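You operate a simulated robot arm through the tools that you are given. There is no shell and no other tool.

You run a simulated robot arm. Do the job below in one go: nothing can be reset, and whatever is moved stays where it is left.

TASK
Roll the air out of the zip pouch and zip it shut.
Fine: the roller goes back; the pouch ends on the finished-goods tray. Set down upright: roller. What is to be rubbed or washed off counts as gone when no trace of it is left.

The check looks at the end state, three seconds after you hand in, the way a careful person would. Anything else that was tipped, shoved, dropped, spilled or broken makes it a failure.

THE ROBOT
A 7-joint arm with a two-finger parallel gripper, fixed in place. Base frame: the origin is on the floor under the middle of its stand, x ahead of it, y to its left, z up; the work surface is at about z = 885. Readings come in mm, rad, newtons and seconds.
With the tool pointing down near the work surface it reaches from about 400 to 900 mm from the base axis. Its first joint turns from -2.496 to 2.496 rad. Payload 3 kg.
Tool frame: the origin (TCP) lies between the finger pads and is the grasp point; the fingertips stand 30 mm ahead of it; z points along the fingers, y is the line along which they close. The gripper opens to 94 mm. The fingers are 28 mm wide and 10 mm thick; the gripper's body (50 by 96 mm) begins 55 mm behind the TCP.
Orientation is that of the tool frame in the base frame, as [roll, pitch, yaw] about the fixed x, y, z axes, in that order (R = Rz(yaw) Ry(pitch) Rx(roll)). With the fingers straight down and closing along the base's y, the tool's x points along the base's -x, its y along +y and its z along -z.

THE INTERFACE
- The arm moves only by the tool send_rows. Its argument "plan" is a list of rows, each a list of 3 entries, a list of its own where there are three numbers: the shift along the tool's x, y, z in mm, then the turn, a rotation vector about the tool's x, y, z in degrees, then the finger opening in mm, from 0 to 94. In form: [[[x, y, z], [rx, ry, rz], jaw], ...]. A call has 1 to 20 rows; each row is the pose to reach, as a shift and turn from the pose commanded when the call began, along the tool's axes at that moment. A row lasts 0.2 s, in which the tool goes at most 50 mm and 0.15 rad; a call with a longer step from one row to the next is refused whole, and so is a gripper value outside its range. Where a pose cannot be reached the arm comes as near as it can. A force on the tool above 80 N (or 10 N above the force at the start of the call, whichever is more), or a blocked arm, ends the call early, and 0.2 s more pass. The fingers move at their own pace (about 72 mm/s each) and stop on an object; they squeeze with about 29 N. The grip force told is the motor's: it shows also when the fingers shut on nothing. Time passes only in rows, and 0.2 s behind the last, so rows that repeat a pose let the fingers close. It gives the time, the measured TCP pose, the force on the tool (base axes), the opening and the grip force at its end, in the units of the frame above (readings bear some noise), with the torque about the TCP (base axes, N m) and any sound that the robot's microphone picked up.
- Cameras (640 x 400 px; columns grow to the right, rows downward): "scene" is fixed at [221.1, -499.6, 1625.6]; the picture's right is [0.93, -0.38, 0.00], its down [-0.24, -0.59, -0.77] and it looks along [0.29, 0.71, -0.64] (base axes); focal length 310 px, centre (320, 200). "wrist" rides on the gripper at [76, 14, -102] in the tool frame; the picture's right is [-0.18, 0.98, 0.00], its down [-0.75, -0.14, -0.64] and it looks along [-0.63, -0.12, 0.77] (tool axes); focal length 243 px, centre (320, 200).
- get_image(camera): a new picture of that camera. No time passes.
- measure_at(camera, pixels): for up to 12 pixels [column, row] of the newest picture of that camera ("zoom" is the newest enlarged one), the place [x, y, z] in the base frame of the surface seen there, good to about 3 mm. No time passes.
- zoom(camera, box): a new picture of the part [left, top, right, bottom] of that camera's present view, enlarged. No time passes.
- finish_job(): hands the job in; it is judged then, once.

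Unless the task says otherwise, let go and move clear before handing in.

The tools are called after "Request:" by a JSON object that holds its "api" and its "payload". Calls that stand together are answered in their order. send_rows: Moves the arm, as the interface text tells. Its arguments: {"type":"object","properties":{"plan":{"type":"array"}},"required":["plan"]} The other tools are called the same way: get_image (camera) takes a picture; measure_at (camera, pixels) gives the place of the surface under pixels of a picture; zoom (camera, box) takes an enlarged picture of a part of a camera's view; finish_job () hands the job in.

At the start:

```text
clock: 0.0
eef_pos: [513.1, 396.9, 1155.0]
ee_rot: [-3.141, 0.001, 3.141]
ft_force: [-0.1, 0.0, 0.7]
ft_torque: [-0.04, 0.01, 0.0]
width: 93.8
grasp_force: 0.0
```

scene: 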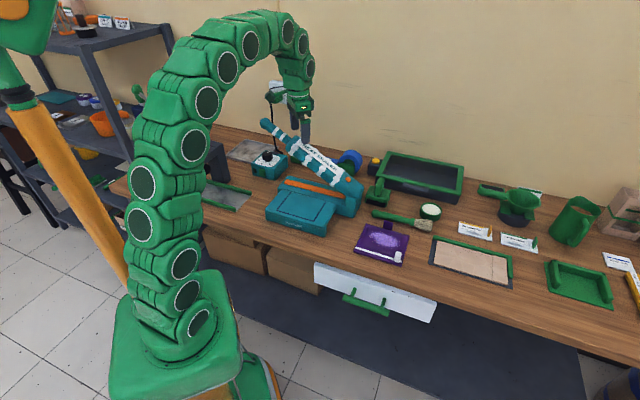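
wrist: 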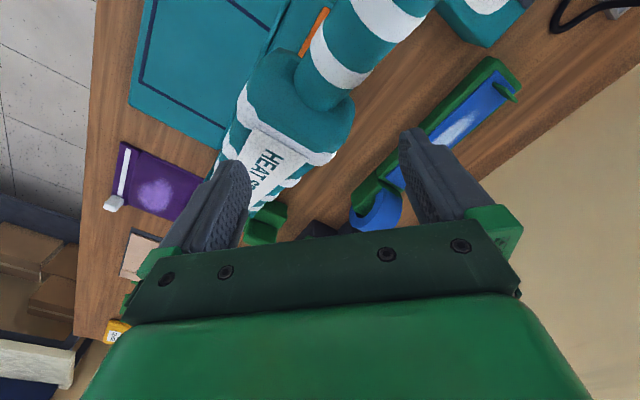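

The scene shows a purple pouch near (382,243) with a white slider at its right end, and several tools around; I'll zoom to identify the roller, the pouch and the finished-goods tray.

Request:
{"api": "zoom", "payload": {"camera": "scene", "box": [330, 170, 490, 270]}}

Request:
{"api": "zoom", "payload": {"camera": "scene", "box": [460, 160, 640, 330]}}

Request:
{"api": "zoom", "payload": {"camera": "scene", "box": [190, 110, 390, 240]}}

```text
4.00 times, centred on (410, 220) of scene
```

zoom: 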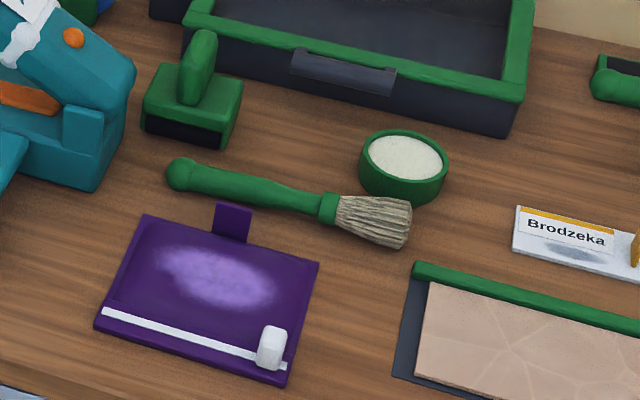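

```text
2.35 times, centred on (550, 245) of scene
```

zoom: 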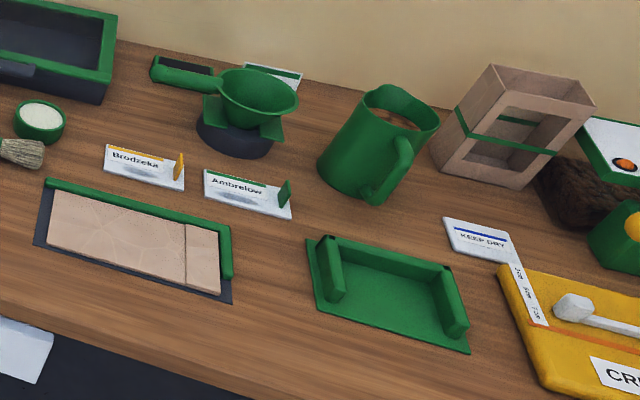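

```text
3.08 times, centred on (290, 175) of scene
```

zoom: 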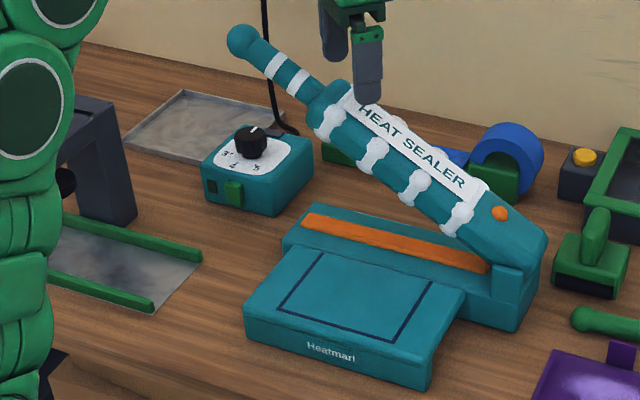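

I need to find which object is the roller and which tray is for finished goods; the blue thing near scene (350,160) and the trays at (420,175), (580,285), (225,195), (248,150) are candidates. I'll zoom in more.

Request:
{"api": "zoom", "payload": {"camera": "scene", "box": [320, 130, 400, 180]}}

Request:
{"api": "zoom", "payload": {"camera": "scene", "box": [360, 140, 480, 215]}}

Request:
{"api": "zoom", "payload": {"camera": "scene", "box": [560, 180, 640, 330]}}

Request:
{"api": "zoom", "payload": {"camera": "wrist", "box": [320, 0, 640, 240]}}

Request:
{"api": "zoom", "payload": {"camera": "scene", "box": [0, 0, 200, 200]}}

Request:
{"api": "zoom", "payload": {"camera": "scene", "box": [180, 120, 300, 220]}}

```text
8.00 times, centred on (360, 155) of scene
```

zoom: 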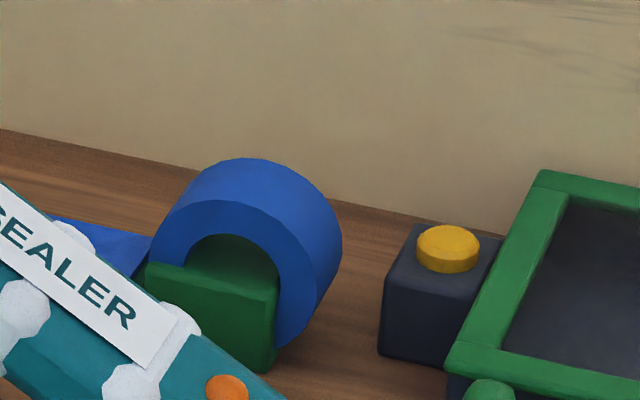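

```text
5.33 times, centred on (420, 178) of scene
```

zoom: 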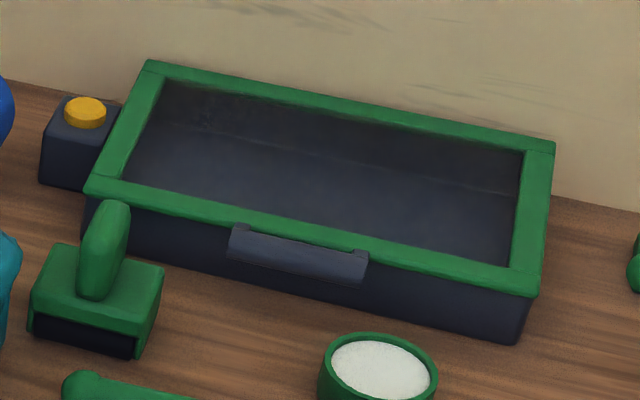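

```text
2.67 times, centred on (600, 255) of scene
```

zoom: 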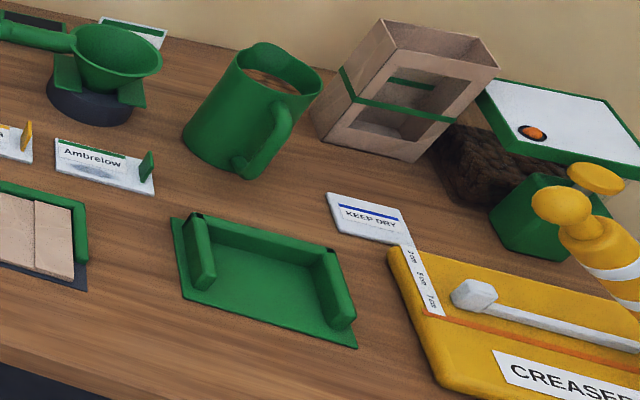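

```text
1.67 times, centred on (480, 120) of wrist
```

zoom: 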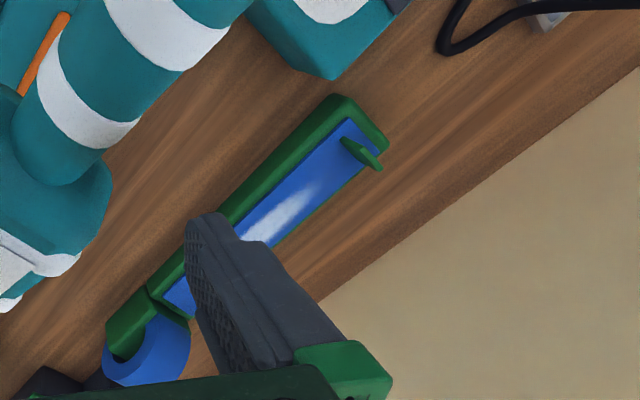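

```text
2.00 times, centred on (100, 100) of scene
```

zoom: 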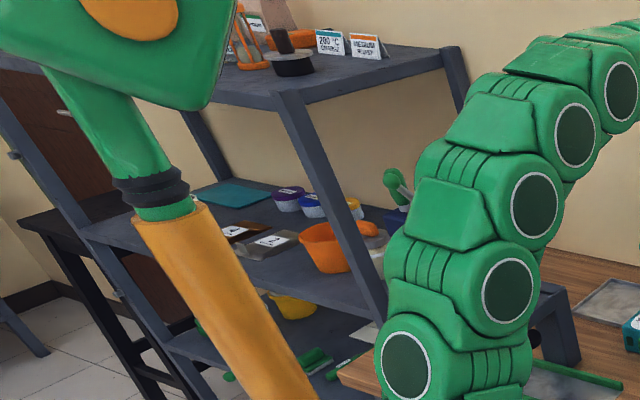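

```text
4.00 times, centred on (240, 170) of scene
```

zoom: 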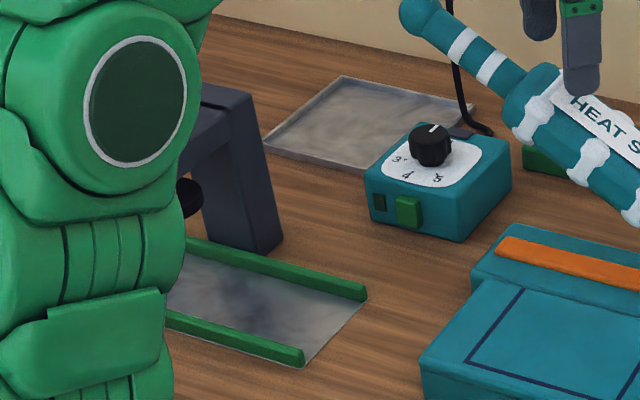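

The roller isn't clearly visible yet: there's a green knob with a grey stem around scene (140,92) behind the arm, and a stamp-like thing at (377,190). I'll zoom on those before moving the arm.

Request:
{"api": "zoom", "payload": {"camera": "scene", "box": [120, 70, 200, 120]}}

Request:
{"api": "zoom", "payload": {"camera": "scene", "box": [355, 165, 405, 205]}}

Request:
{"api": "zoom", "payload": {"camera": "scene", "box": [90, 120, 260, 240]}}

Request:
{"api": "zoom", "payload": {"camera": "scene", "box": [340, 210, 430, 280]}}

Request:
{"api": "measure_at", "payload": {"camera": "scene", "pixels": [[365, 225], [408, 236], [354, 251], [401, 265], [388, 222], [397, 257], [382, 242], [378, 195], [380, 180], [420, 185], [580, 285], [350, 160]]}}

```text
8.00 times, centred on (160, 95) of scene
```

zoom: 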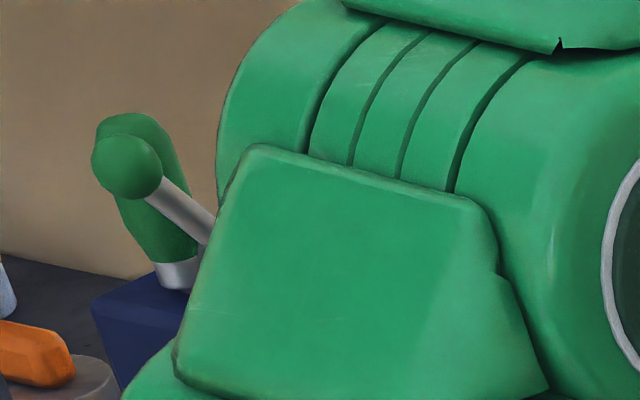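

```text
10.00 times, centred on (380, 185) of scene
```

zoom: 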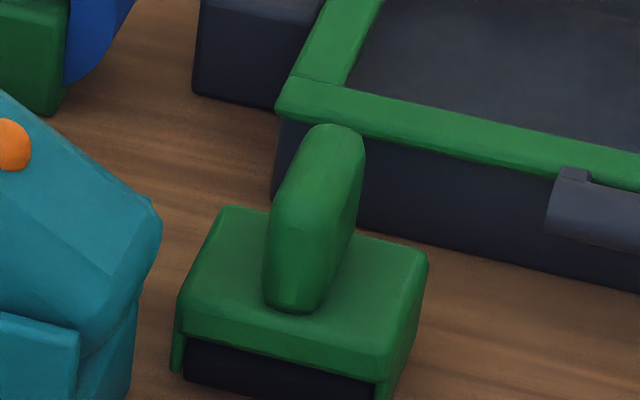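

```text
3.33 times, centred on (175, 180) of scene
```

zoom: 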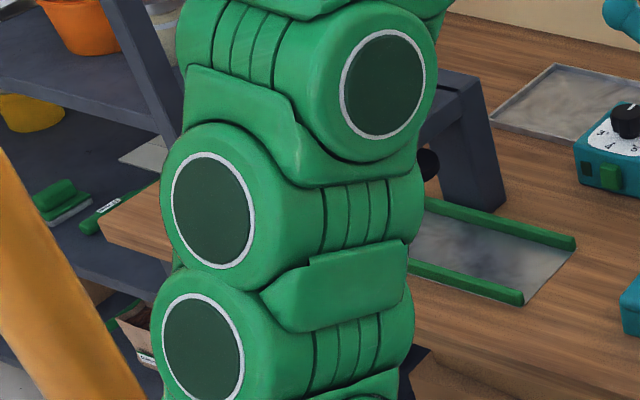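

```text
5.71 times, centred on (385, 245) of scene
```

zoom: 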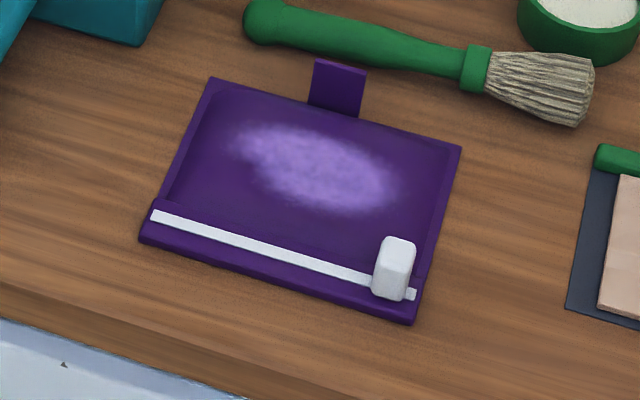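

```text
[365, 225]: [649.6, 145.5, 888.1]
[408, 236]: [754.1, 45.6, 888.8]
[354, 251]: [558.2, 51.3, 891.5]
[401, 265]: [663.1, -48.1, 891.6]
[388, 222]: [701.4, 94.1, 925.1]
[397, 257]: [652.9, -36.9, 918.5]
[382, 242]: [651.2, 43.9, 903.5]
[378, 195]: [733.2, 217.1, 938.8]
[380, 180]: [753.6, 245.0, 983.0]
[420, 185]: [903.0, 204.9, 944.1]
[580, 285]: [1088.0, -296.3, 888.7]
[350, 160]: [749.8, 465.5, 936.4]
```

The pouch lies with corners about (650,146), (754,46), (558,51), (663,-48) with slider at (653,-37). I'll measure more things (sealer lever, stamp-like object) and plan a look-around move.

Request:
{"api": "measure_at", "payload": {"camera": "scene", "pixels": [[266, 123], [300, 140], [340, 172], [357, 190], [270, 160], [370, 200], [387, 203], [365, 190], [385, 192], [375, 168], [430, 210], [400, 218]]}}

Request:
{"api": "measure_at", "payload": {"camera": "wrist", "pixels": [[480, 90], [510, 90], [380, 210], [370, 190], [260, 225], [300, 190], [340, 60], [400, 10], [490, 10], [150, 200], [115, 203], [320, 100]]}}

```text
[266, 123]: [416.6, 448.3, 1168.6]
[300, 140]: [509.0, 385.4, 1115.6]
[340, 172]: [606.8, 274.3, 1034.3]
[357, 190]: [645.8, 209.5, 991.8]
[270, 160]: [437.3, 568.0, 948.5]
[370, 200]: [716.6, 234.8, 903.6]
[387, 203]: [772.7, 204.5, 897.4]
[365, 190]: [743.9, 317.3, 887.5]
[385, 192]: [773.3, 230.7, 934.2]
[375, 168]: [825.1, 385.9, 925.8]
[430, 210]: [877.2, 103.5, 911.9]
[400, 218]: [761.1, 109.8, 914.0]
```

```text
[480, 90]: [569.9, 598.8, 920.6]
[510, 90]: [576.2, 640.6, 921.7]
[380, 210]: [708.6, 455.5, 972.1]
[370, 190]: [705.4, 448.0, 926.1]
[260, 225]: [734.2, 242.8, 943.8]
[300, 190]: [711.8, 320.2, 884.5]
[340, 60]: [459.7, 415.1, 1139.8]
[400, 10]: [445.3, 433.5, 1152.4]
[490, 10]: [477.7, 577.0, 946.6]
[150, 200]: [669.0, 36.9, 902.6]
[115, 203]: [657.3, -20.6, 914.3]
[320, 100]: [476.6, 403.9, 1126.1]
```

The open gripper is just above the sealer lever (lever top z≈1115–1140 nearby), so I'll go straight up first, then shift toward y≈250 to look with the wrist camera.

Request:
{"api": "send_rows", "payload": {"plan": [[[0, 0, -40], [0, 0, 0], 94], [[0, 0, -80], [0, 0, 0], 94], [[0, 0, -120], [0, 0, 0], 94], [[0, 0, -150], [0, 0, 0], 94], [[0, -40, -150], [0, 0, 0], 94], [[0, -80, -150], [0, 0, 0], 94], [[0, -120, -150], [0, 0, 0], 94], [[0, -160, -150], [0, 0, 0], 94], [[0, -200, -150], [0, 0, 0], 94], [[0, -200, -150], [0, 0, 0], 94]]}}

Request:
{"api": "get_image", "payload": {"camera": "wrist"}}

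Request:
{"api": "get_image", "payload": {"camera": "scene"}}

```text
clock: 2.2
eef_pos: [512.0, 198.0, 1303.5]
ee_rot: [-3.141, 0.001, 3.139]
ft_force: [0.3, 0.0, 0.4]
ft_torque: [-0.02, -0.05, 0.0]
width: 94.0
grasp_force: 0.0
out of reach, approached as far as the arm can: row 4
```

```text
taken
```

wrist: 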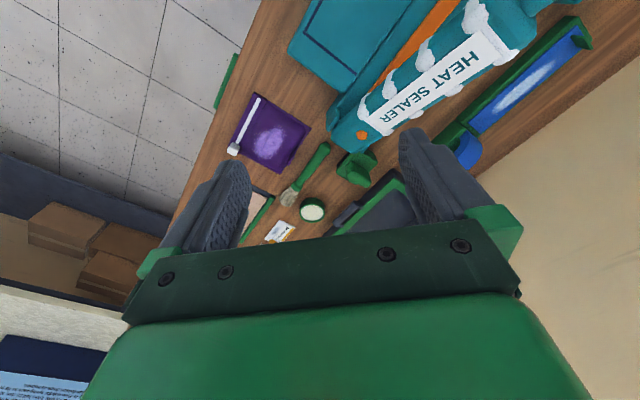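

```text
taken
```

scene: 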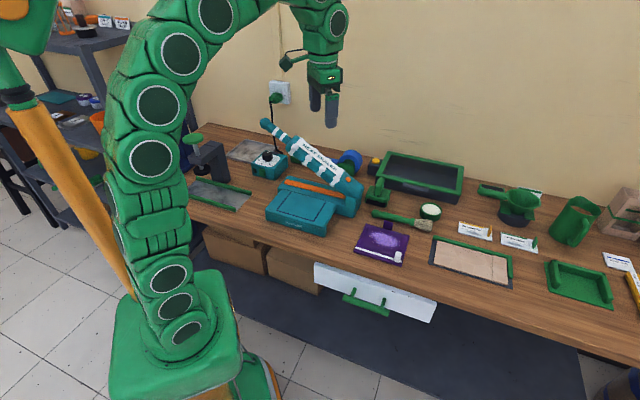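

The stamp-like object is at wrist (360,165) and the scene now reveals a press at (205,155); I'll zoom on those to find the roller.

Request:
{"api": "zoom", "payload": {"camera": "scene", "box": [170, 120, 290, 220]}}

Request:
{"api": "zoom", "payload": {"camera": "wrist", "box": [210, 60, 410, 250]}}

Request:
{"api": "zoom", "payload": {"camera": "scene", "box": [30, 0, 140, 200]}}

Request:
{"api": "zoom", "payload": {"camera": "scene", "box": [460, 170, 640, 320]}}

```text
4.00 times, centred on (230, 170) of scene
```

zoom: 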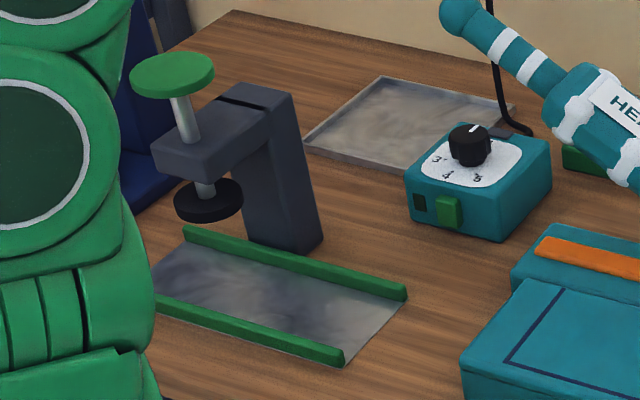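

```text
2.11 times, centred on (310, 155) of wrist
```

zoom: 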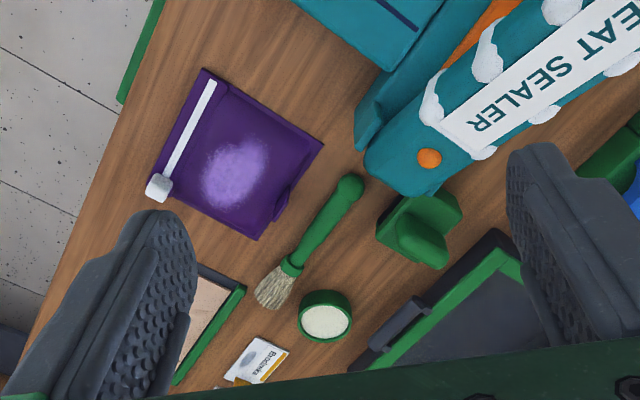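

```text
2.00 times, centred on (85, 100) of scene
```

zoom: 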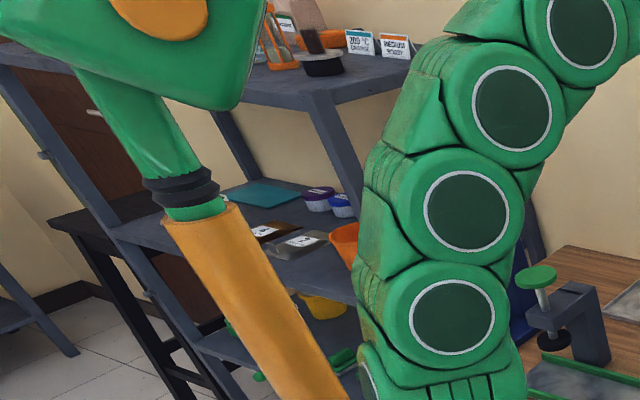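

```text
2.67 times, centred on (550, 245) of scene
```

zoom: 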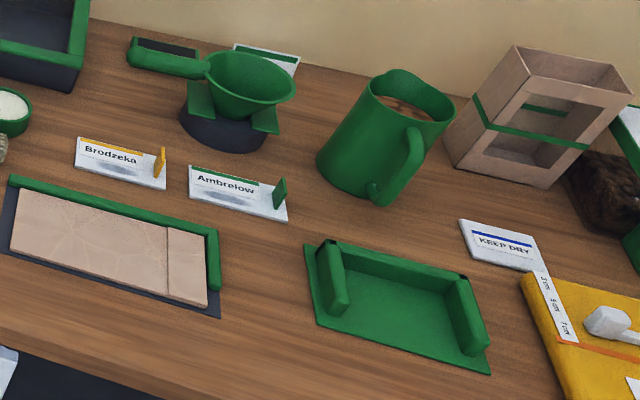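

No plain roller or labelled tray is visible yet, and the left part of the bench (dark-blue thing near scene (170,150)) is hidden, so I'll swing the wrist camera to look toward +y.

Request:
{"api": "send_rows", "payload": {"plan": [[[17, 21, 0], [0, 0, -7.5], 94], [[35, 42, 0], [0, 0, -15], 94], [[53, 63, 0], [0, 0, -22.5], 94], [[70, 84, 0], [0, 0, -30], 94], [[88, 105, 0], [0, 0, -37.5], 94], [[106, 126, 0], [0, 0, -45], 94], [[123, 147, 0], [0, 0, -52.5], 94], [[141, 168, 0], [0, 0, -60], 94], [[159, 189, 0], [0, 0, -67.5], 94], [[176, 210, 0], [0, 0, -75], 94], [[194, 231, 0], [0, 0, -82.5], 94], [[212, 252, 0], [0, 0, -90], 94], [[212, 252, 0], [0, 0, -90], 94]]}}

Request:
{"api": "get_image", "payload": {"camera": "wrist"}}

Request:
{"api": "get_image", "payload": {"camera": "scene"}}

```text
clock: 5.0
eef_pos: [300.5, 447.9, 1307.1]
ee_rot: [3.14, 0.001, -1.57]
ft_force: [0.0, -0.6, -0.1]
ft_torque: [-0.01, 0.02, -0.02]
width: 93.9
grasp_force: 0.1
```

```text
taken
```

wrist: 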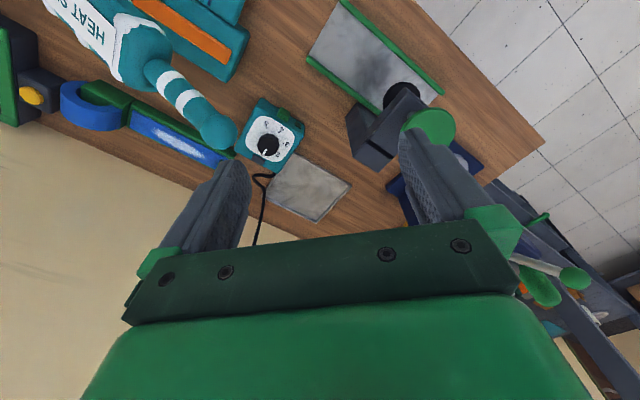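

```text
taken
```

scene: 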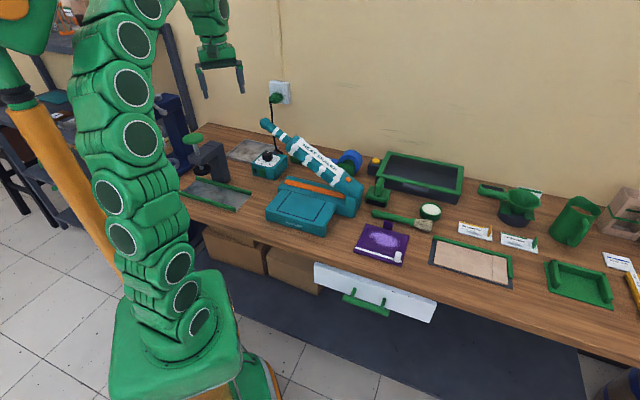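

The wrist view shows a thin metal tray at (310,188), a press with slide at (390,110), and a blue-based stand at (470,165). I'll zoom and measure these.

Request:
{"api": "zoom", "payload": {"camera": "wrist", "box": [220, 80, 400, 250]}}

Request:
{"api": "zoom", "payload": {"camera": "wrist", "box": [380, 90, 640, 320]}}

Request:
{"api": "zoom", "payload": {"camera": "scene", "box": [150, 90, 290, 220]}}

Request:
{"api": "measure_at", "payload": {"camera": "wrist", "pixels": [[310, 188], [298, 153], [350, 182], [318, 221], [270, 200], [375, 60], [345, 5], [440, 90], [390, 140], [470, 160], [430, 125], [268, 145]]}}

```text
2.35 times, centred on (310, 165) of wrist
```

zoom: 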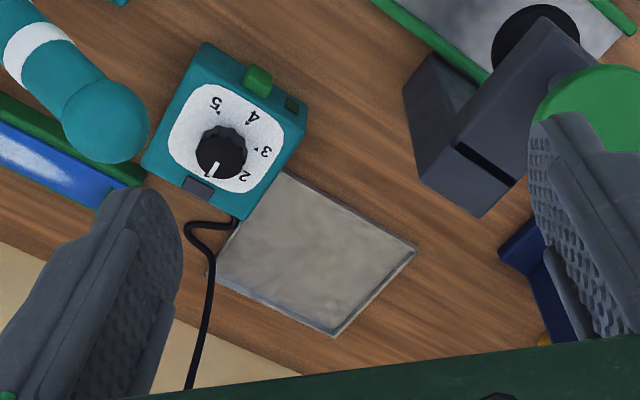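

```text
1.74 times, centred on (510, 205) of wrist
```

zoom: 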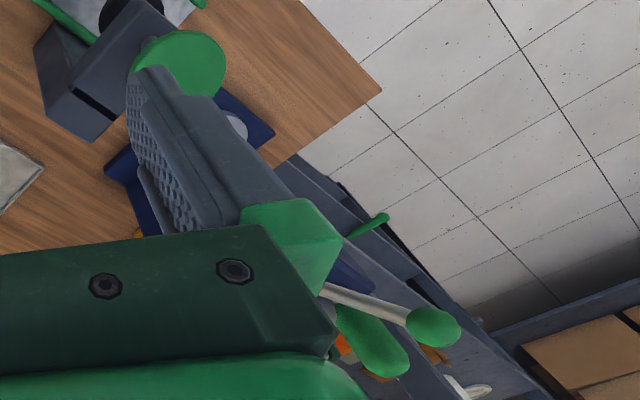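

```text
3.08 times, centred on (220, 155) of scene
```

zoom: 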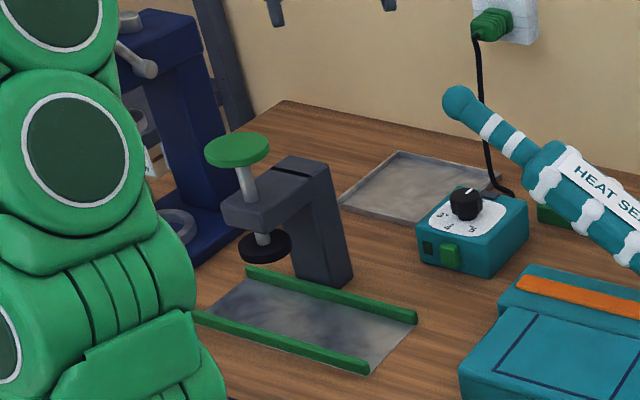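

```text
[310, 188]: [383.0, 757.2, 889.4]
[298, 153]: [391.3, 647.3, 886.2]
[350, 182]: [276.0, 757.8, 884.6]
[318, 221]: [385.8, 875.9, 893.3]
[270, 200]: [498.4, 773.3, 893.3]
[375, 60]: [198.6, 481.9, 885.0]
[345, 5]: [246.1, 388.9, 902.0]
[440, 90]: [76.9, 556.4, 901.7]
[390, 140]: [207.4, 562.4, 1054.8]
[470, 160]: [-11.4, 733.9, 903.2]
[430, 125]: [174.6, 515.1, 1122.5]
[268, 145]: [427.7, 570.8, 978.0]
```

The metal tray spans corners (391,647), (276,758), (386,876), (498,773), and fits the pouch; but I want to compare it with the dark green-rimmed tray and inspect the stamp-like thing. I'll swing back to view that area from closer.

Request:
{"api": "send_rows", "payload": {"plan": [[[25, -22, 0], [0, 0, 7.5], 94], [[50, -43, 0], [0, 0, 15], 94], [[75, -65, 0], [0, 0, 22.5], 94], [[100, -87, 0], [0, 0, 30], 94], [[124, -108, 0], [0, 0, 37.5], 94], [[149, -130, 0], [0, 0, 45], 94], [[174, -152, 0], [0, 0, 52.5], 94], [[199, -173, 10], [0, 0, 60], 94], [[224, -195, 20], [0, 0, 67.5], 94], [[248, -217, 30], [0, 0, 75], 94], [[273, -238, 45], [0, 0, 82.5], 94], [[298, -260, 57], [0, 0, 90], 94], [[298, -260, 57], [0, 0, 90], 94]]}}

Request:
{"api": "get_image", "payload": {"camera": "wrist"}}

Request:
{"api": "get_image", "payload": {"camera": "scene"}}

```text
clock: 7.8
eef_pos: [560.4, 151.7, 1248.5]
ee_rot: [-3.141, 0.001, 3.139]
ft_force: [-0.3, -0.3, 0.7]
ft_torque: [0.0, -0.03, 0.02]
width: 94.1
grasp_force: 0.0
```

```text
taken
```

wrist: 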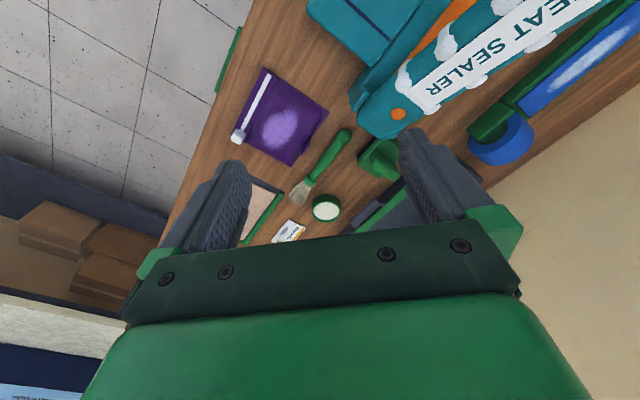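

```text
taken
```

scene: 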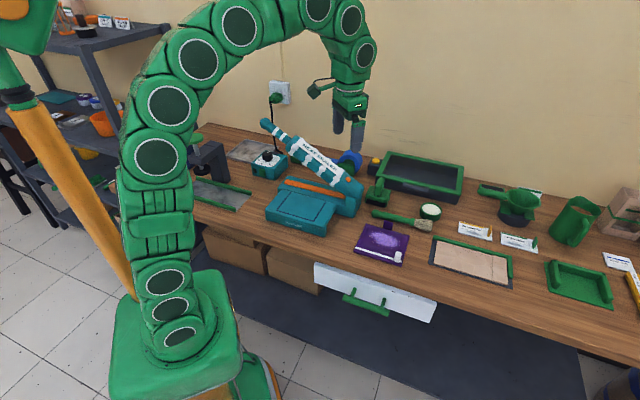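

I'll measure the dark tray's corners and the stamp-like object's edges from the scene, then move closer for a better view.

Request:
{"api": "measure_at", "payload": {"camera": "scene", "pixels": [[388, 153], [463, 169], [460, 200], [377, 176], [425, 172], [375, 160], [431, 181], [400, 170], [450, 195], [440, 177], [377, 198], [367, 202]]}}

Request:
{"api": "send_rows", "payload": {"plan": [[[-35, 0, 30], [0, 0, 0], 94], [[-70, 5, 60], [0, 0, 0], 94], [[-100, 10, 90], [0, 0, 0], 94], [[-110, 20, 120], [0, 0, 0], 94], [[-110, 20, 120], [0, 0, 0], 94]]}}

Request:
{"api": "get_image", "payload": {"camera": "wrist"}}

```text
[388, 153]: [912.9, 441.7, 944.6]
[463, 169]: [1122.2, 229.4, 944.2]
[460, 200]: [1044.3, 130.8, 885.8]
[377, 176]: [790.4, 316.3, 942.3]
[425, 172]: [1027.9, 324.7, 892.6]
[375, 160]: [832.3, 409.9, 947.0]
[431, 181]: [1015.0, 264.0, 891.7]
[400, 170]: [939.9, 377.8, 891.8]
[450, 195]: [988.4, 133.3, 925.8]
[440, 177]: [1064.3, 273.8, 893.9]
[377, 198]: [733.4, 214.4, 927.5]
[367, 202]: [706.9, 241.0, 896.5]
```

```text
clock: 9.0
eef_pos: [670.4, 170.5, 1127.7]
ee_rot: [-3.141, 0.0, 3.141]
ft_force: [-1.3, -0.3, -0.6]
ft_torque: [0.01, -0.04, -0.03]
width: 94.0
grasp_force: 0.0
```

```text
taken
```

wrist: 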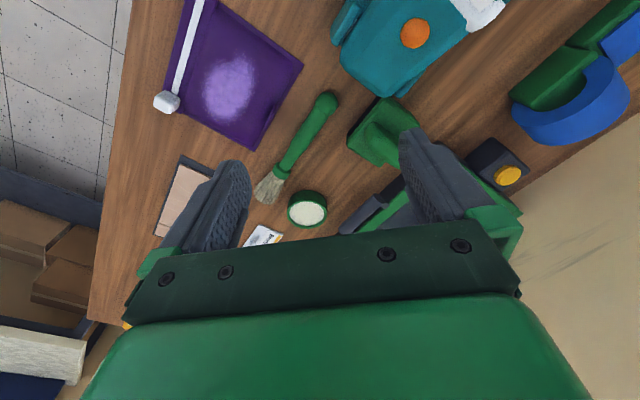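

The dark green-rimmed tray is centered near (958,295), out of reach, so the rimmed metal tray at (387,762) is the finished-goods tray. Now I'll zoom on the stamp-like object at wrist (385,130).

Request:
{"api": "zoom", "payload": {"camera": "wrist", "box": [330, 80, 450, 170]}}

Request:
{"api": "zoom", "payload": {"camera": "scene", "box": [360, 172, 396, 208]}}

Request:
{"api": "zoom", "payload": {"camera": "wrist", "box": [140, 0, 340, 160]}}

```text
4.44 times, centred on (390, 125) of wrist
```

zoom: 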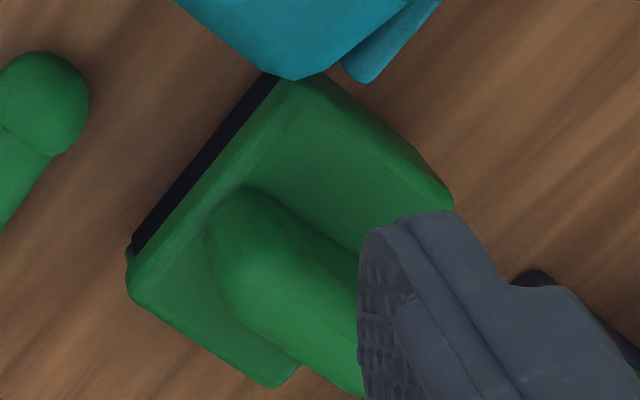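

```text
11.11 times, centred on (378, 190) of scene
```

zoom: 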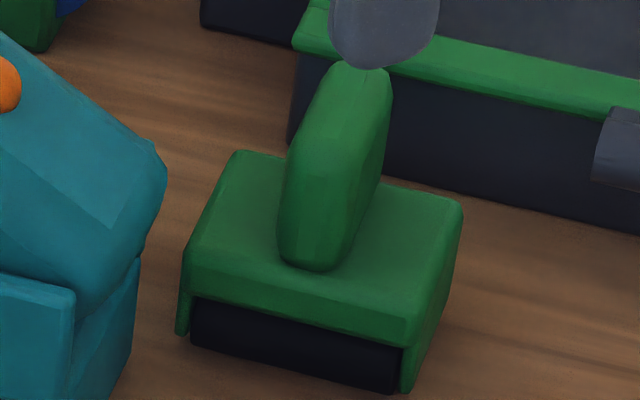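

```text
2.50 times, centred on (240, 80) of wrist
```

zoom: 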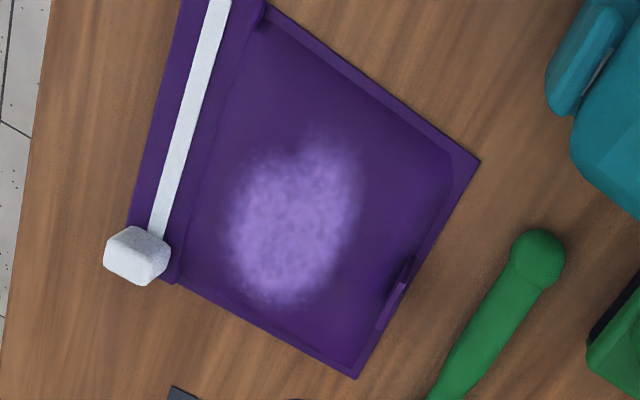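

That green block with a black cylinder between side cheeks and a flat fin handle is the hand roller. I'll shift in +y so the finger doesn't hide it, then measure its handle and housing accurately.

Request:
{"api": "send_rows", "payload": {"plan": [[[0, 35, 0], [0, 0, 0], 94], [[0, 65, 0], [0, 0, 0], 94], [[0, 65, 0], [0, 0, 0], 94]]}}

Request:
{"api": "get_image", "payload": {"camera": "wrist"}}

Request:
{"api": "zoom", "payload": {"camera": "wrist", "box": [260, 60, 420, 180]}}

```text
clock: 9.8
eef_pos: [670.1, 235.9, 1128.3]
ee_rot: [3.14, 0.0, 3.141]
ft_force: [-0.1, 0.0, 0.1]
ft_torque: [0.0, 0.04, 0.02]
width: 94.0
grasp_force: 0.0
```

```text
taken
```

wrist: 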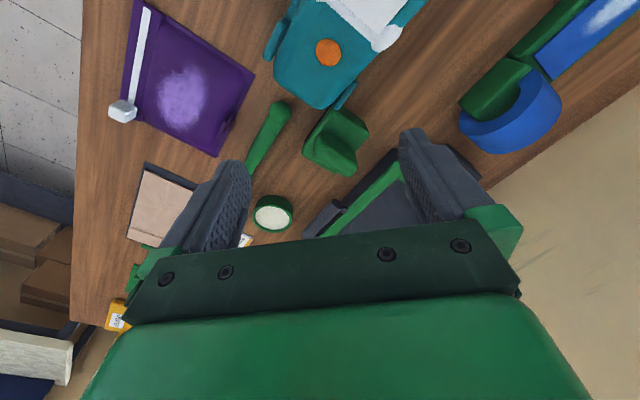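

```text
3.33 times, centred on (340, 120) of wrist
```

zoom: 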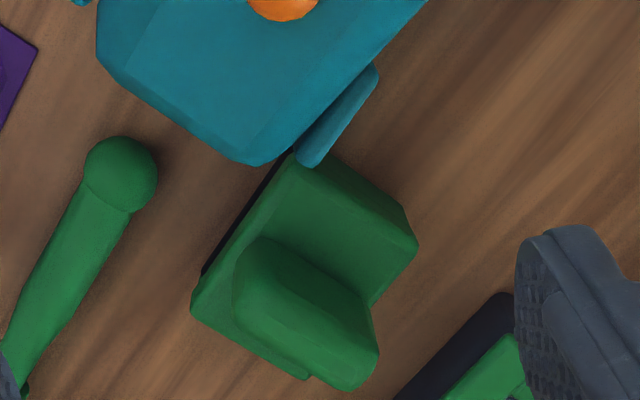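

Request:
{"api": "measure_at", "payload": {"camera": "zoom", "pixels": [[300, 165], [405, 235], [200, 300], [300, 370], [250, 245], [262, 285], [355, 375], [368, 330], [310, 300], [245, 215], [350, 220], [225, 265]]}}

Request:
{"api": "zoom", "payload": {"camera": "scene", "box": [360, 172, 396, 208]}}

```text
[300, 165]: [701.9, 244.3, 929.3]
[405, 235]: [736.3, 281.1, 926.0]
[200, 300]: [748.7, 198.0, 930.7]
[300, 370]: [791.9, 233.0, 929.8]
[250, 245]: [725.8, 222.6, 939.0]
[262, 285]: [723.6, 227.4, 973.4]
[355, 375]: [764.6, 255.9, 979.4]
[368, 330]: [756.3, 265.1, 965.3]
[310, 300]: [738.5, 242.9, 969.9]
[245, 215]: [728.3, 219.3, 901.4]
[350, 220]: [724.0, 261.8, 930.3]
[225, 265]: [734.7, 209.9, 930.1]
```

```text
11.11 times, centred on (378, 190) of scene
```

zoom: 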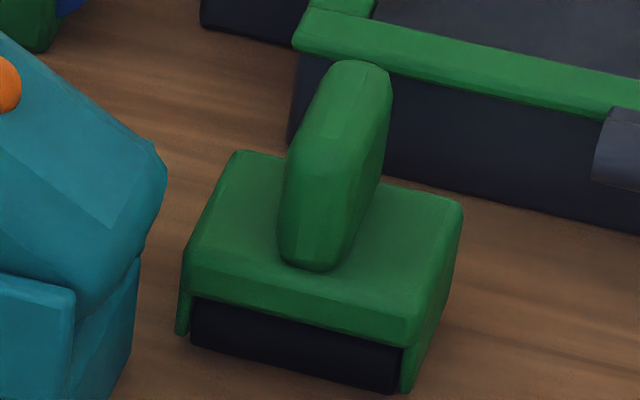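

The roller's housing top is at z≈930 with center about (745,239), fin top at z≈979, and everything on the bench is turned about -44° from base x. I'll turn the tool by 46° and go above the roller to refine the grasp.

Request:
{"api": "send_rows", "payload": {"plan": [[[-11, 1, 0], [0, 0, -7], 94], [[-22, 1, 0], [0, 0, -14], 94], [[-33, 2, 0], [0, 0, -21], 94], [[-44, 2, 0], [0, 0, -28], 94], [[-55, 3, 0], [0, 0, -35], 94], [[-66, 3, 0], [0, 0, -41], 94], [[-75, 3, 0], [0, 0, -46], 94], [[-75, 3, 0], [0, 0, -46], 94]]}}

Request:
{"api": "get_image", "payload": {"camera": "wrist"}}

Request:
{"api": "get_image", "payload": {"camera": "scene"}}

```text
clock: 11.6
eef_pos: [745.4, 238.1, 1127.0]
ee_rot: [3.14, -0.002, -2.337]
ft_force: [-0.5, 0.8, -0.3]
ft_torque: [-0.05, -0.01, 0.04]
width: 94.3
grasp_force: 0.1
```

```text
taken
```

wrist: 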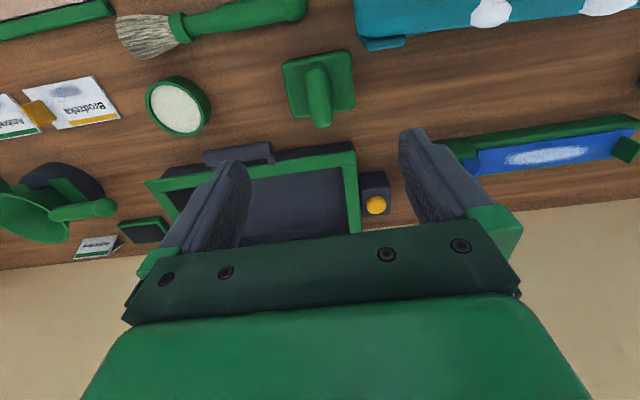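

```text
taken
```

scene: 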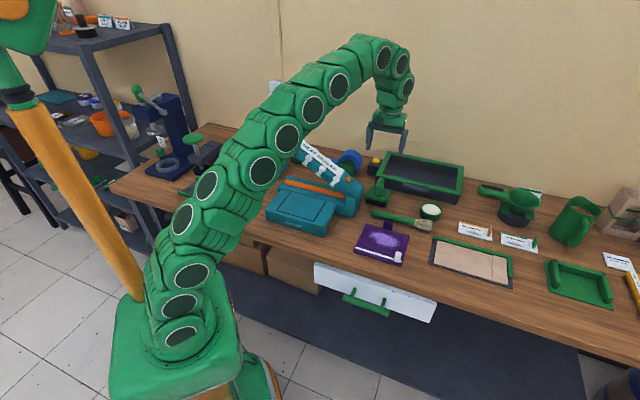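

Now the wrist view is bench-aligned with the roller at (319,88). I'll zoom and measure the fin and housing.

Request:
{"api": "zoom", "payload": {"camera": "wrist", "box": [260, 30, 380, 140]}}

```text
3.64 times, centred on (320, 85) of wrist
```

zoom: 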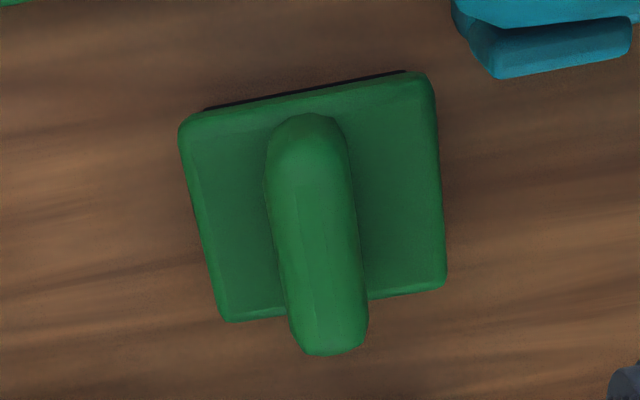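

Request:
{"api": "measure_at", "payload": {"camera": "zoom", "pixels": [[192, 120], [425, 82], [225, 312], [438, 282], [285, 210], [345, 210], [305, 150], [320, 200], [335, 335], [330, 280], [308, 345], [355, 340]]}}

Request:
{"api": "measure_at", "payload": {"camera": "wrist", "pixels": [[400, 10], [380, 43], [360, 20], [490, 15], [600, 5], [240, 15], [190, 20], [178, 108], [240, 155], [375, 190], [280, 170], [300, 10]]}}

```text
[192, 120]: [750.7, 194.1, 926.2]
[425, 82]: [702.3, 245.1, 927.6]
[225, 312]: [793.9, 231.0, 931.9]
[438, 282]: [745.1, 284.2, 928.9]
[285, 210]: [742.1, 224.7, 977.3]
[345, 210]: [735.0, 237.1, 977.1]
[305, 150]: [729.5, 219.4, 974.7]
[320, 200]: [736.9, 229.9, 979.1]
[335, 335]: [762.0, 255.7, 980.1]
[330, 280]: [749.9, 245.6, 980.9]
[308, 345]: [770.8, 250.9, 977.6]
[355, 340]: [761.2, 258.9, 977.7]
```

```text
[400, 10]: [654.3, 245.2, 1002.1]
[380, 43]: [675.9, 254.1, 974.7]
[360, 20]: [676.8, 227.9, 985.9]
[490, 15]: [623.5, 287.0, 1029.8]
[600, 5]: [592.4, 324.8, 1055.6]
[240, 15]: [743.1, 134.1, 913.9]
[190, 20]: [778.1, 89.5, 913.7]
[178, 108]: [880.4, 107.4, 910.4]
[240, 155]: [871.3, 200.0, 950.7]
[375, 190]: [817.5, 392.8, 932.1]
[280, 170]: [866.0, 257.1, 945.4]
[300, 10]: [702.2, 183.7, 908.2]
```

Fin centre is about (748,239), top z≈980, housing top z≈930, and sealer parts are clear of the gripper's envelope. I'll descend to TCP z≈968 with jaws at 70 and then close.

Request:
{"api": "send_rows", "payload": {"plan": [[[-2, -1, 30], [0, 0, 0], 70], [[-2, -1, 60], [0, 0, 0], 70], [[-2, -1, 90], [0, 0, 0], 70], [[-2, -1, 115], [0, 0, 0], 70], [[-2, -1, 135], [0, 0, 0], 70], [[-2, -1, 150], [0, 0, 0], 70], [[-2, -1, 159], [0, 0, 0], 70], [[-2, -1, 159], [0, 0, 0], 70]]}}

Request:
{"api": "get_image", "payload": {"camera": "wrist"}}

Request:
{"api": "zoom", "payload": {"camera": "scene", "box": [330, 130, 430, 220]}}

```text
clock: 13.4
eef_pos: [748.3, 240.8, 970.5]
ee_rot: [-3.141, -0.001, -2.339]
ft_force: [-0.5, 0.1, 0.2]
ft_torque: [0.02, 0.02, -0.01]
width: 70.0
grasp_force: 0.0
```

```text
taken
```

wrist: 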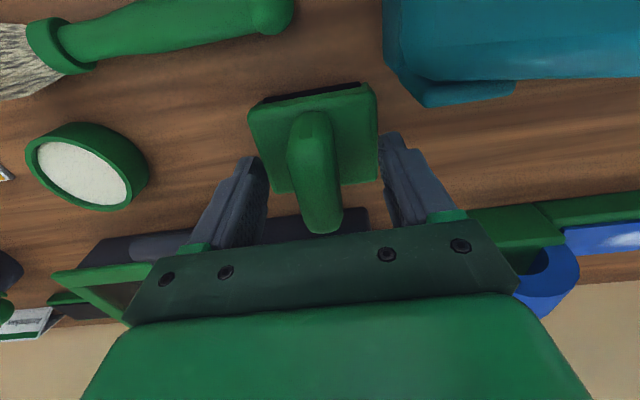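

```text
4.44 times, centred on (380, 175) of scene
```

zoom: 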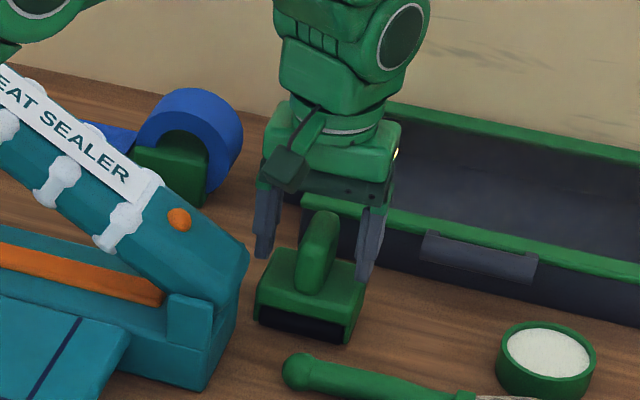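

The fingers straddle the fin evenly (wrist tips at (250,160) and (390,140), fin between). I'll close on it.

Request:
{"api": "send_rows", "payload": {"plan": [[[0, 0, 2], [0, 0, 0], 40], [[0, 0, 2], [0, 0, 0], 20], [[0, 0, 2], [0, 0, 0], 5], [[0, 0, 2], [0, 0, 0], 5], [[0, 0, 2], [0, 0, 0], 5]]}}

Request:
{"api": "get_image", "payload": {"camera": "wrist"}}

```text
clock: 14.6
eef_pos: [748.0, 240.4, 968.4]
ee_rot: [3.141, -0.001, -2.339]
ft_force: [-0.1, -0.2, 0.6]
ft_torque: [-0.02, 0.06, 0.03]
width: 28.4
grasp_force: 29.2
```

```text
taken
```

wrist: 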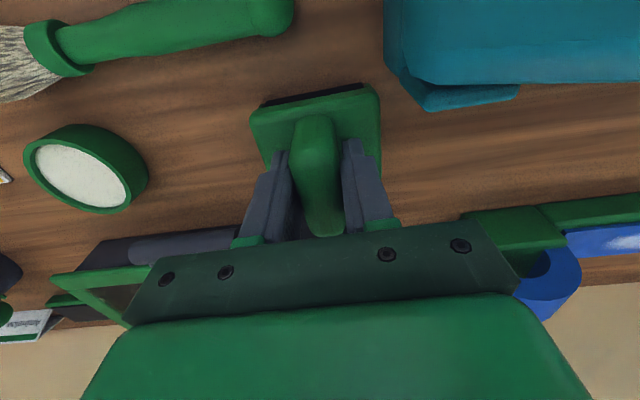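

The roller fin is gripped (width 28.4 at TCP (748.0,240.4,968.4)). I'll lift it 110 mm and measure the pouch, bulge, tab and slider from the scene.

Request:
{"api": "send_rows", "payload": {"plan": [[[0, 0, -10], [0, 0, 0], 5], [[0, 0, -35], [0, 0, 0], 5], [[0, 0, -70], [0, 0, 0], 5], [[0, 0, -110], [0, 0, 0], 5], [[0, 0, -110], [0, 0, 0], 5]]}}

Request:
{"api": "get_image", "payload": {"camera": "scene"}}

Request:
{"api": "zoom", "payload": {"camera": "scene", "box": [345, 215, 419, 270]}}

```text
clock: 15.8
eef_pos: [747.0, 237.8, 1078.0]
ee_rot: [-3.141, 0.001, -2.341]
ft_force: [-0.2, -0.3, -2.0]
ft_torque: [-0.02, 0.02, 0.02]
width: 28.2
grasp_force: 28.8
```

```text
taken
```

scene: 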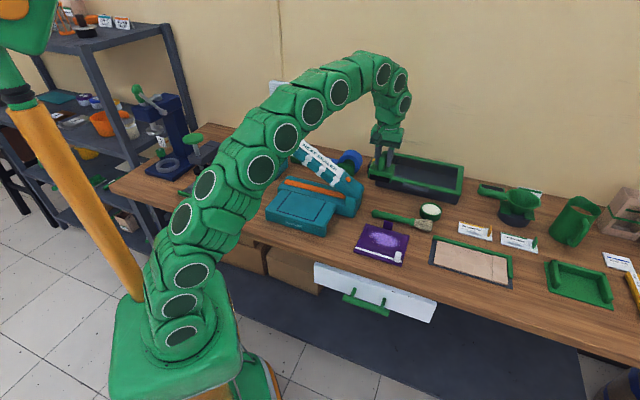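

```text
7.27 times, centred on (382, 242) of scene
```

zoom: 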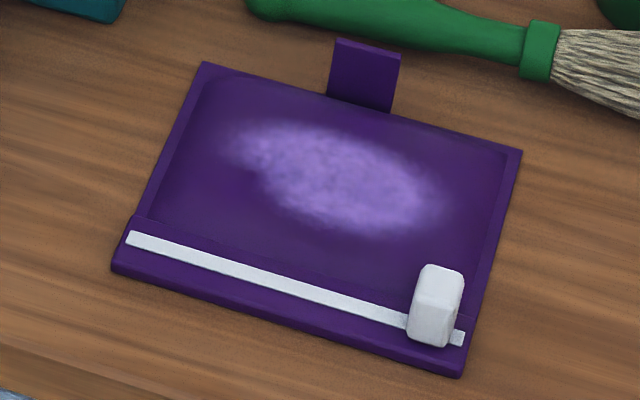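

The roller is held. I'll measure pouch corners, tab, bulge edges, strip ends and slider in this zoom.

Request:
{"api": "measure_at", "payload": {"camera": "zoom", "pixels": [[206, 66], [516, 153], [118, 265], [456, 372], [334, 92], [392, 106], [338, 45], [398, 58], [130, 238], [460, 338], [443, 270], [432, 340]]}}

Request:
{"api": "measure_at", "payload": {"camera": "zoom", "pixels": [[230, 150], [430, 210], [310, 125], [340, 225], [330, 180], [180, 180], [200, 100], [480, 170], [360, 115], [300, 260], [140, 225], [280, 150]]}}

```text
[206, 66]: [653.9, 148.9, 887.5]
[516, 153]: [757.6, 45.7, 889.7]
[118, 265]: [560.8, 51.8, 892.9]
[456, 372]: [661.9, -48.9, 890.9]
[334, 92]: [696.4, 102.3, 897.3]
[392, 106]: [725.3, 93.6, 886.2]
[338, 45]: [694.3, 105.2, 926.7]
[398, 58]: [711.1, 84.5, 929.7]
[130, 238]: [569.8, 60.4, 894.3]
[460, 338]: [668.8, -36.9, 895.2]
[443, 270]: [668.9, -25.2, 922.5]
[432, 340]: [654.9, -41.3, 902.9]
```

```text
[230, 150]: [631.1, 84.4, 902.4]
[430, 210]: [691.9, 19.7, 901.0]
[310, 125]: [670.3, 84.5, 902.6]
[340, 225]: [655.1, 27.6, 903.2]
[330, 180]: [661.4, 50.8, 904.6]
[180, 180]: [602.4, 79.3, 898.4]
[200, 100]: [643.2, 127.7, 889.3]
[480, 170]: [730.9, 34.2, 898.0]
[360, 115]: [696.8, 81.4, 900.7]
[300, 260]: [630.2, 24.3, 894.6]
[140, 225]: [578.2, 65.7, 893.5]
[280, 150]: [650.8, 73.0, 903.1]
```

Bulge top is about z=903, covering roughly ±45 mm along the zip; the tab stands at the mid-back edge and slider sits near (657,-35). I'll carry the roller over to just in front of the tab, at (679,72), staying high.

Request:
{"api": "send_rows", "payload": {"plan": [[[0, -35, 0], [0, 0, 0], 5], [[10, -66, 0], [0, 0, 0], 5], [[45, -66, 0], [0, 0, 0], 5], [[85, -66, 0], [0, 0, 0], 5], [[125, -66, 0], [0, 0, 0], 5], [[160, -66, 0], [0, 0, 0], 5], [[166, -66, 20], [0, 0, 0], 5], [[166, -66, 40], [0, 0, 0], 5], [[166, -66, 40], [0, 0, 0], 5]]}}

Request:
{"api": "get_image", "payload": {"camera": "wrist"}}

Request:
{"api": "zoom", "payload": {"camera": "scene", "box": [320, 170, 440, 280]}}

```text
clock: 17.8
eef_pos: [680.3, 73.4, 1037.5]
ee_rot: [3.139, 0.0, -2.339]
ft_force: [-0.7, 0.3, -2.2]
ft_torque: [0.01, 0.01, -0.01]
width: 28.2
grasp_force: 29.2
```

```text
taken
```

wrist: 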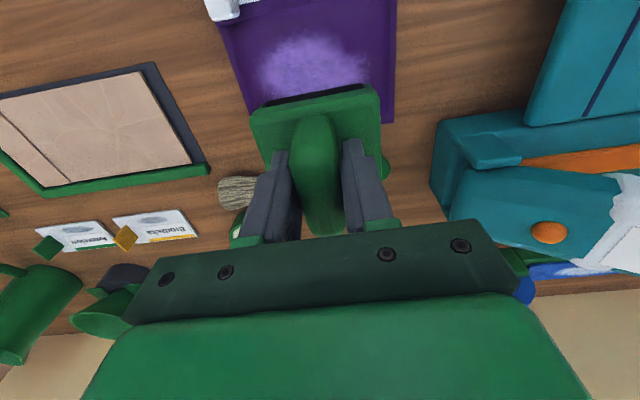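

```text
3.64 times, centred on (380, 225) of scene
```

zoom: 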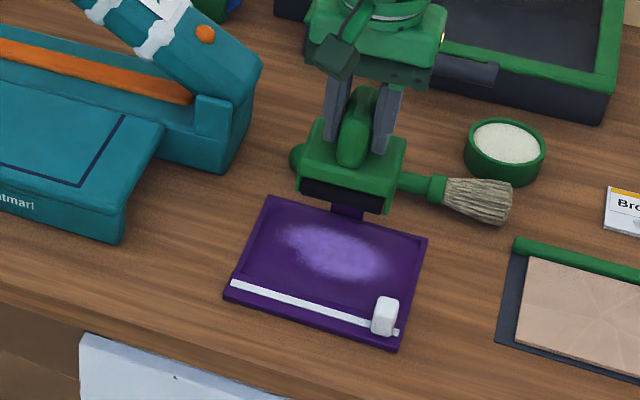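

The roller hangs at bottom z≈954 directly in front of the tab. I'll lower it to near contact (bottom ≈905), with 2 mm extra clearance from the tab.

Request:
{"api": "send_rows", "payload": {"plan": [[[2, 0, 20], [0, 0, 0], 5], [[2, 0, 38], [0, 0, 0], 5], [[2, 0, 45], [0, 0, 0], 5], [[2, 0, 48], [0, 0, 0], 5], [[2, 0, 50], [0, 0, 0], 5], [[2, 0, 50], [0, 0, 0], 5]]}}

Request:
{"api": "zoom", "payload": {"camera": "scene", "box": [320, 170, 440, 280]}}

Request:
{"api": "get_image", "payload": {"camera": "wrist"}}

```text
clock: 19.2
eef_pos: [680.7, 71.2, 993.7]
ee_rot: [-3.135, 0.01, -2.339]
ft_force: [0.0, -1.0, 17.9]
ft_torque: [0.51, -0.4, -0.03]
width: 28.1
grasp_force: 28.9
stopped in row 6: the force on the tool passed its limit at 82 N (the readings are from after the stop); the commanded pose is now the measured one
```

```text
3.64 times, centred on (380, 225) of scene
```

zoom: 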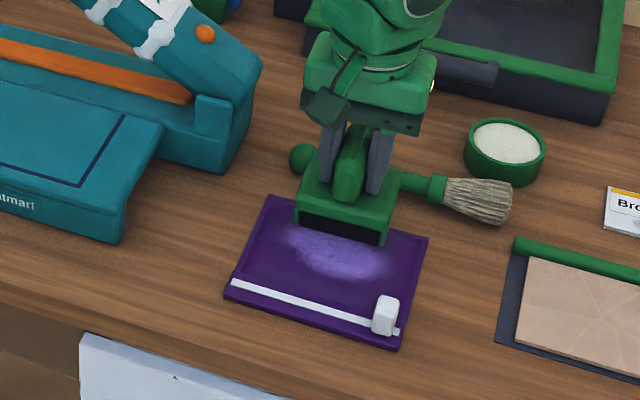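

```text
taken
```

wrist: 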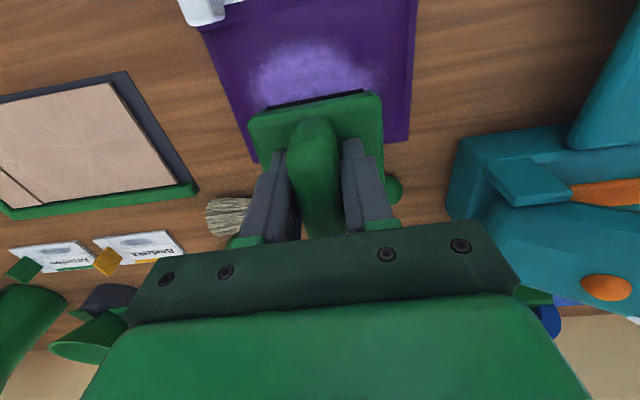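

The force stop came with a torque that places contact ~35 mm behind the TCP, so the housing's back edge came down on the upright tab. I'll lift off and check the roller in the grip and the tab.

Request:
{"api": "send_rows", "payload": {"plan": [[[3, 0, -15], [0, 0, 0], 5], [[8, 0, -45], [0, 0, 0], 5], [[8, 0, -45], [0, 0, 0], 5]]}}

Request:
{"api": "get_image", "payload": {"camera": "wrist"}}

Request:
{"api": "zoom", "payload": {"camera": "scene", "box": [340, 170, 430, 260]}}

```text
clock: 20.0
eef_pos: [673.4, 64.1, 1035.2]
ee_rot: [-3.135, 0.006, -2.338]
ft_force: [-0.6, -0.3, -1.3]
ft_torque: [-0.03, 0.0, 0.0]
width: 28.2
grasp_force: 29.1
```

```text
taken
```

wrist: 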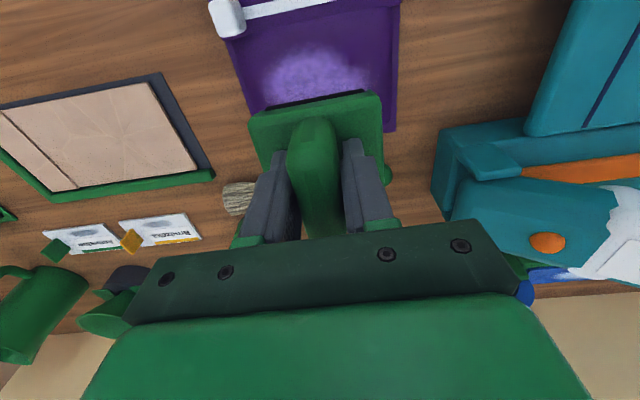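

```text
4.44 times, centred on (385, 215) of scene
```

zoom: 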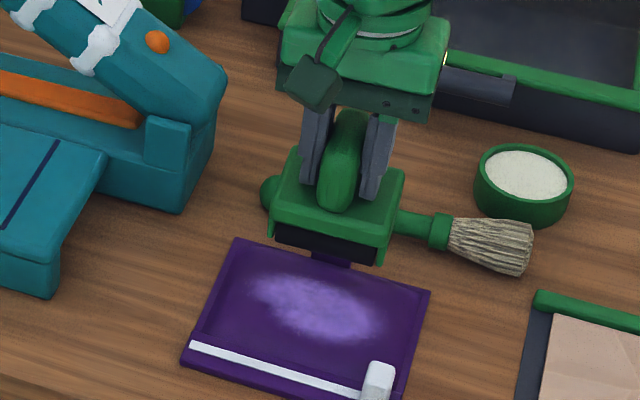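

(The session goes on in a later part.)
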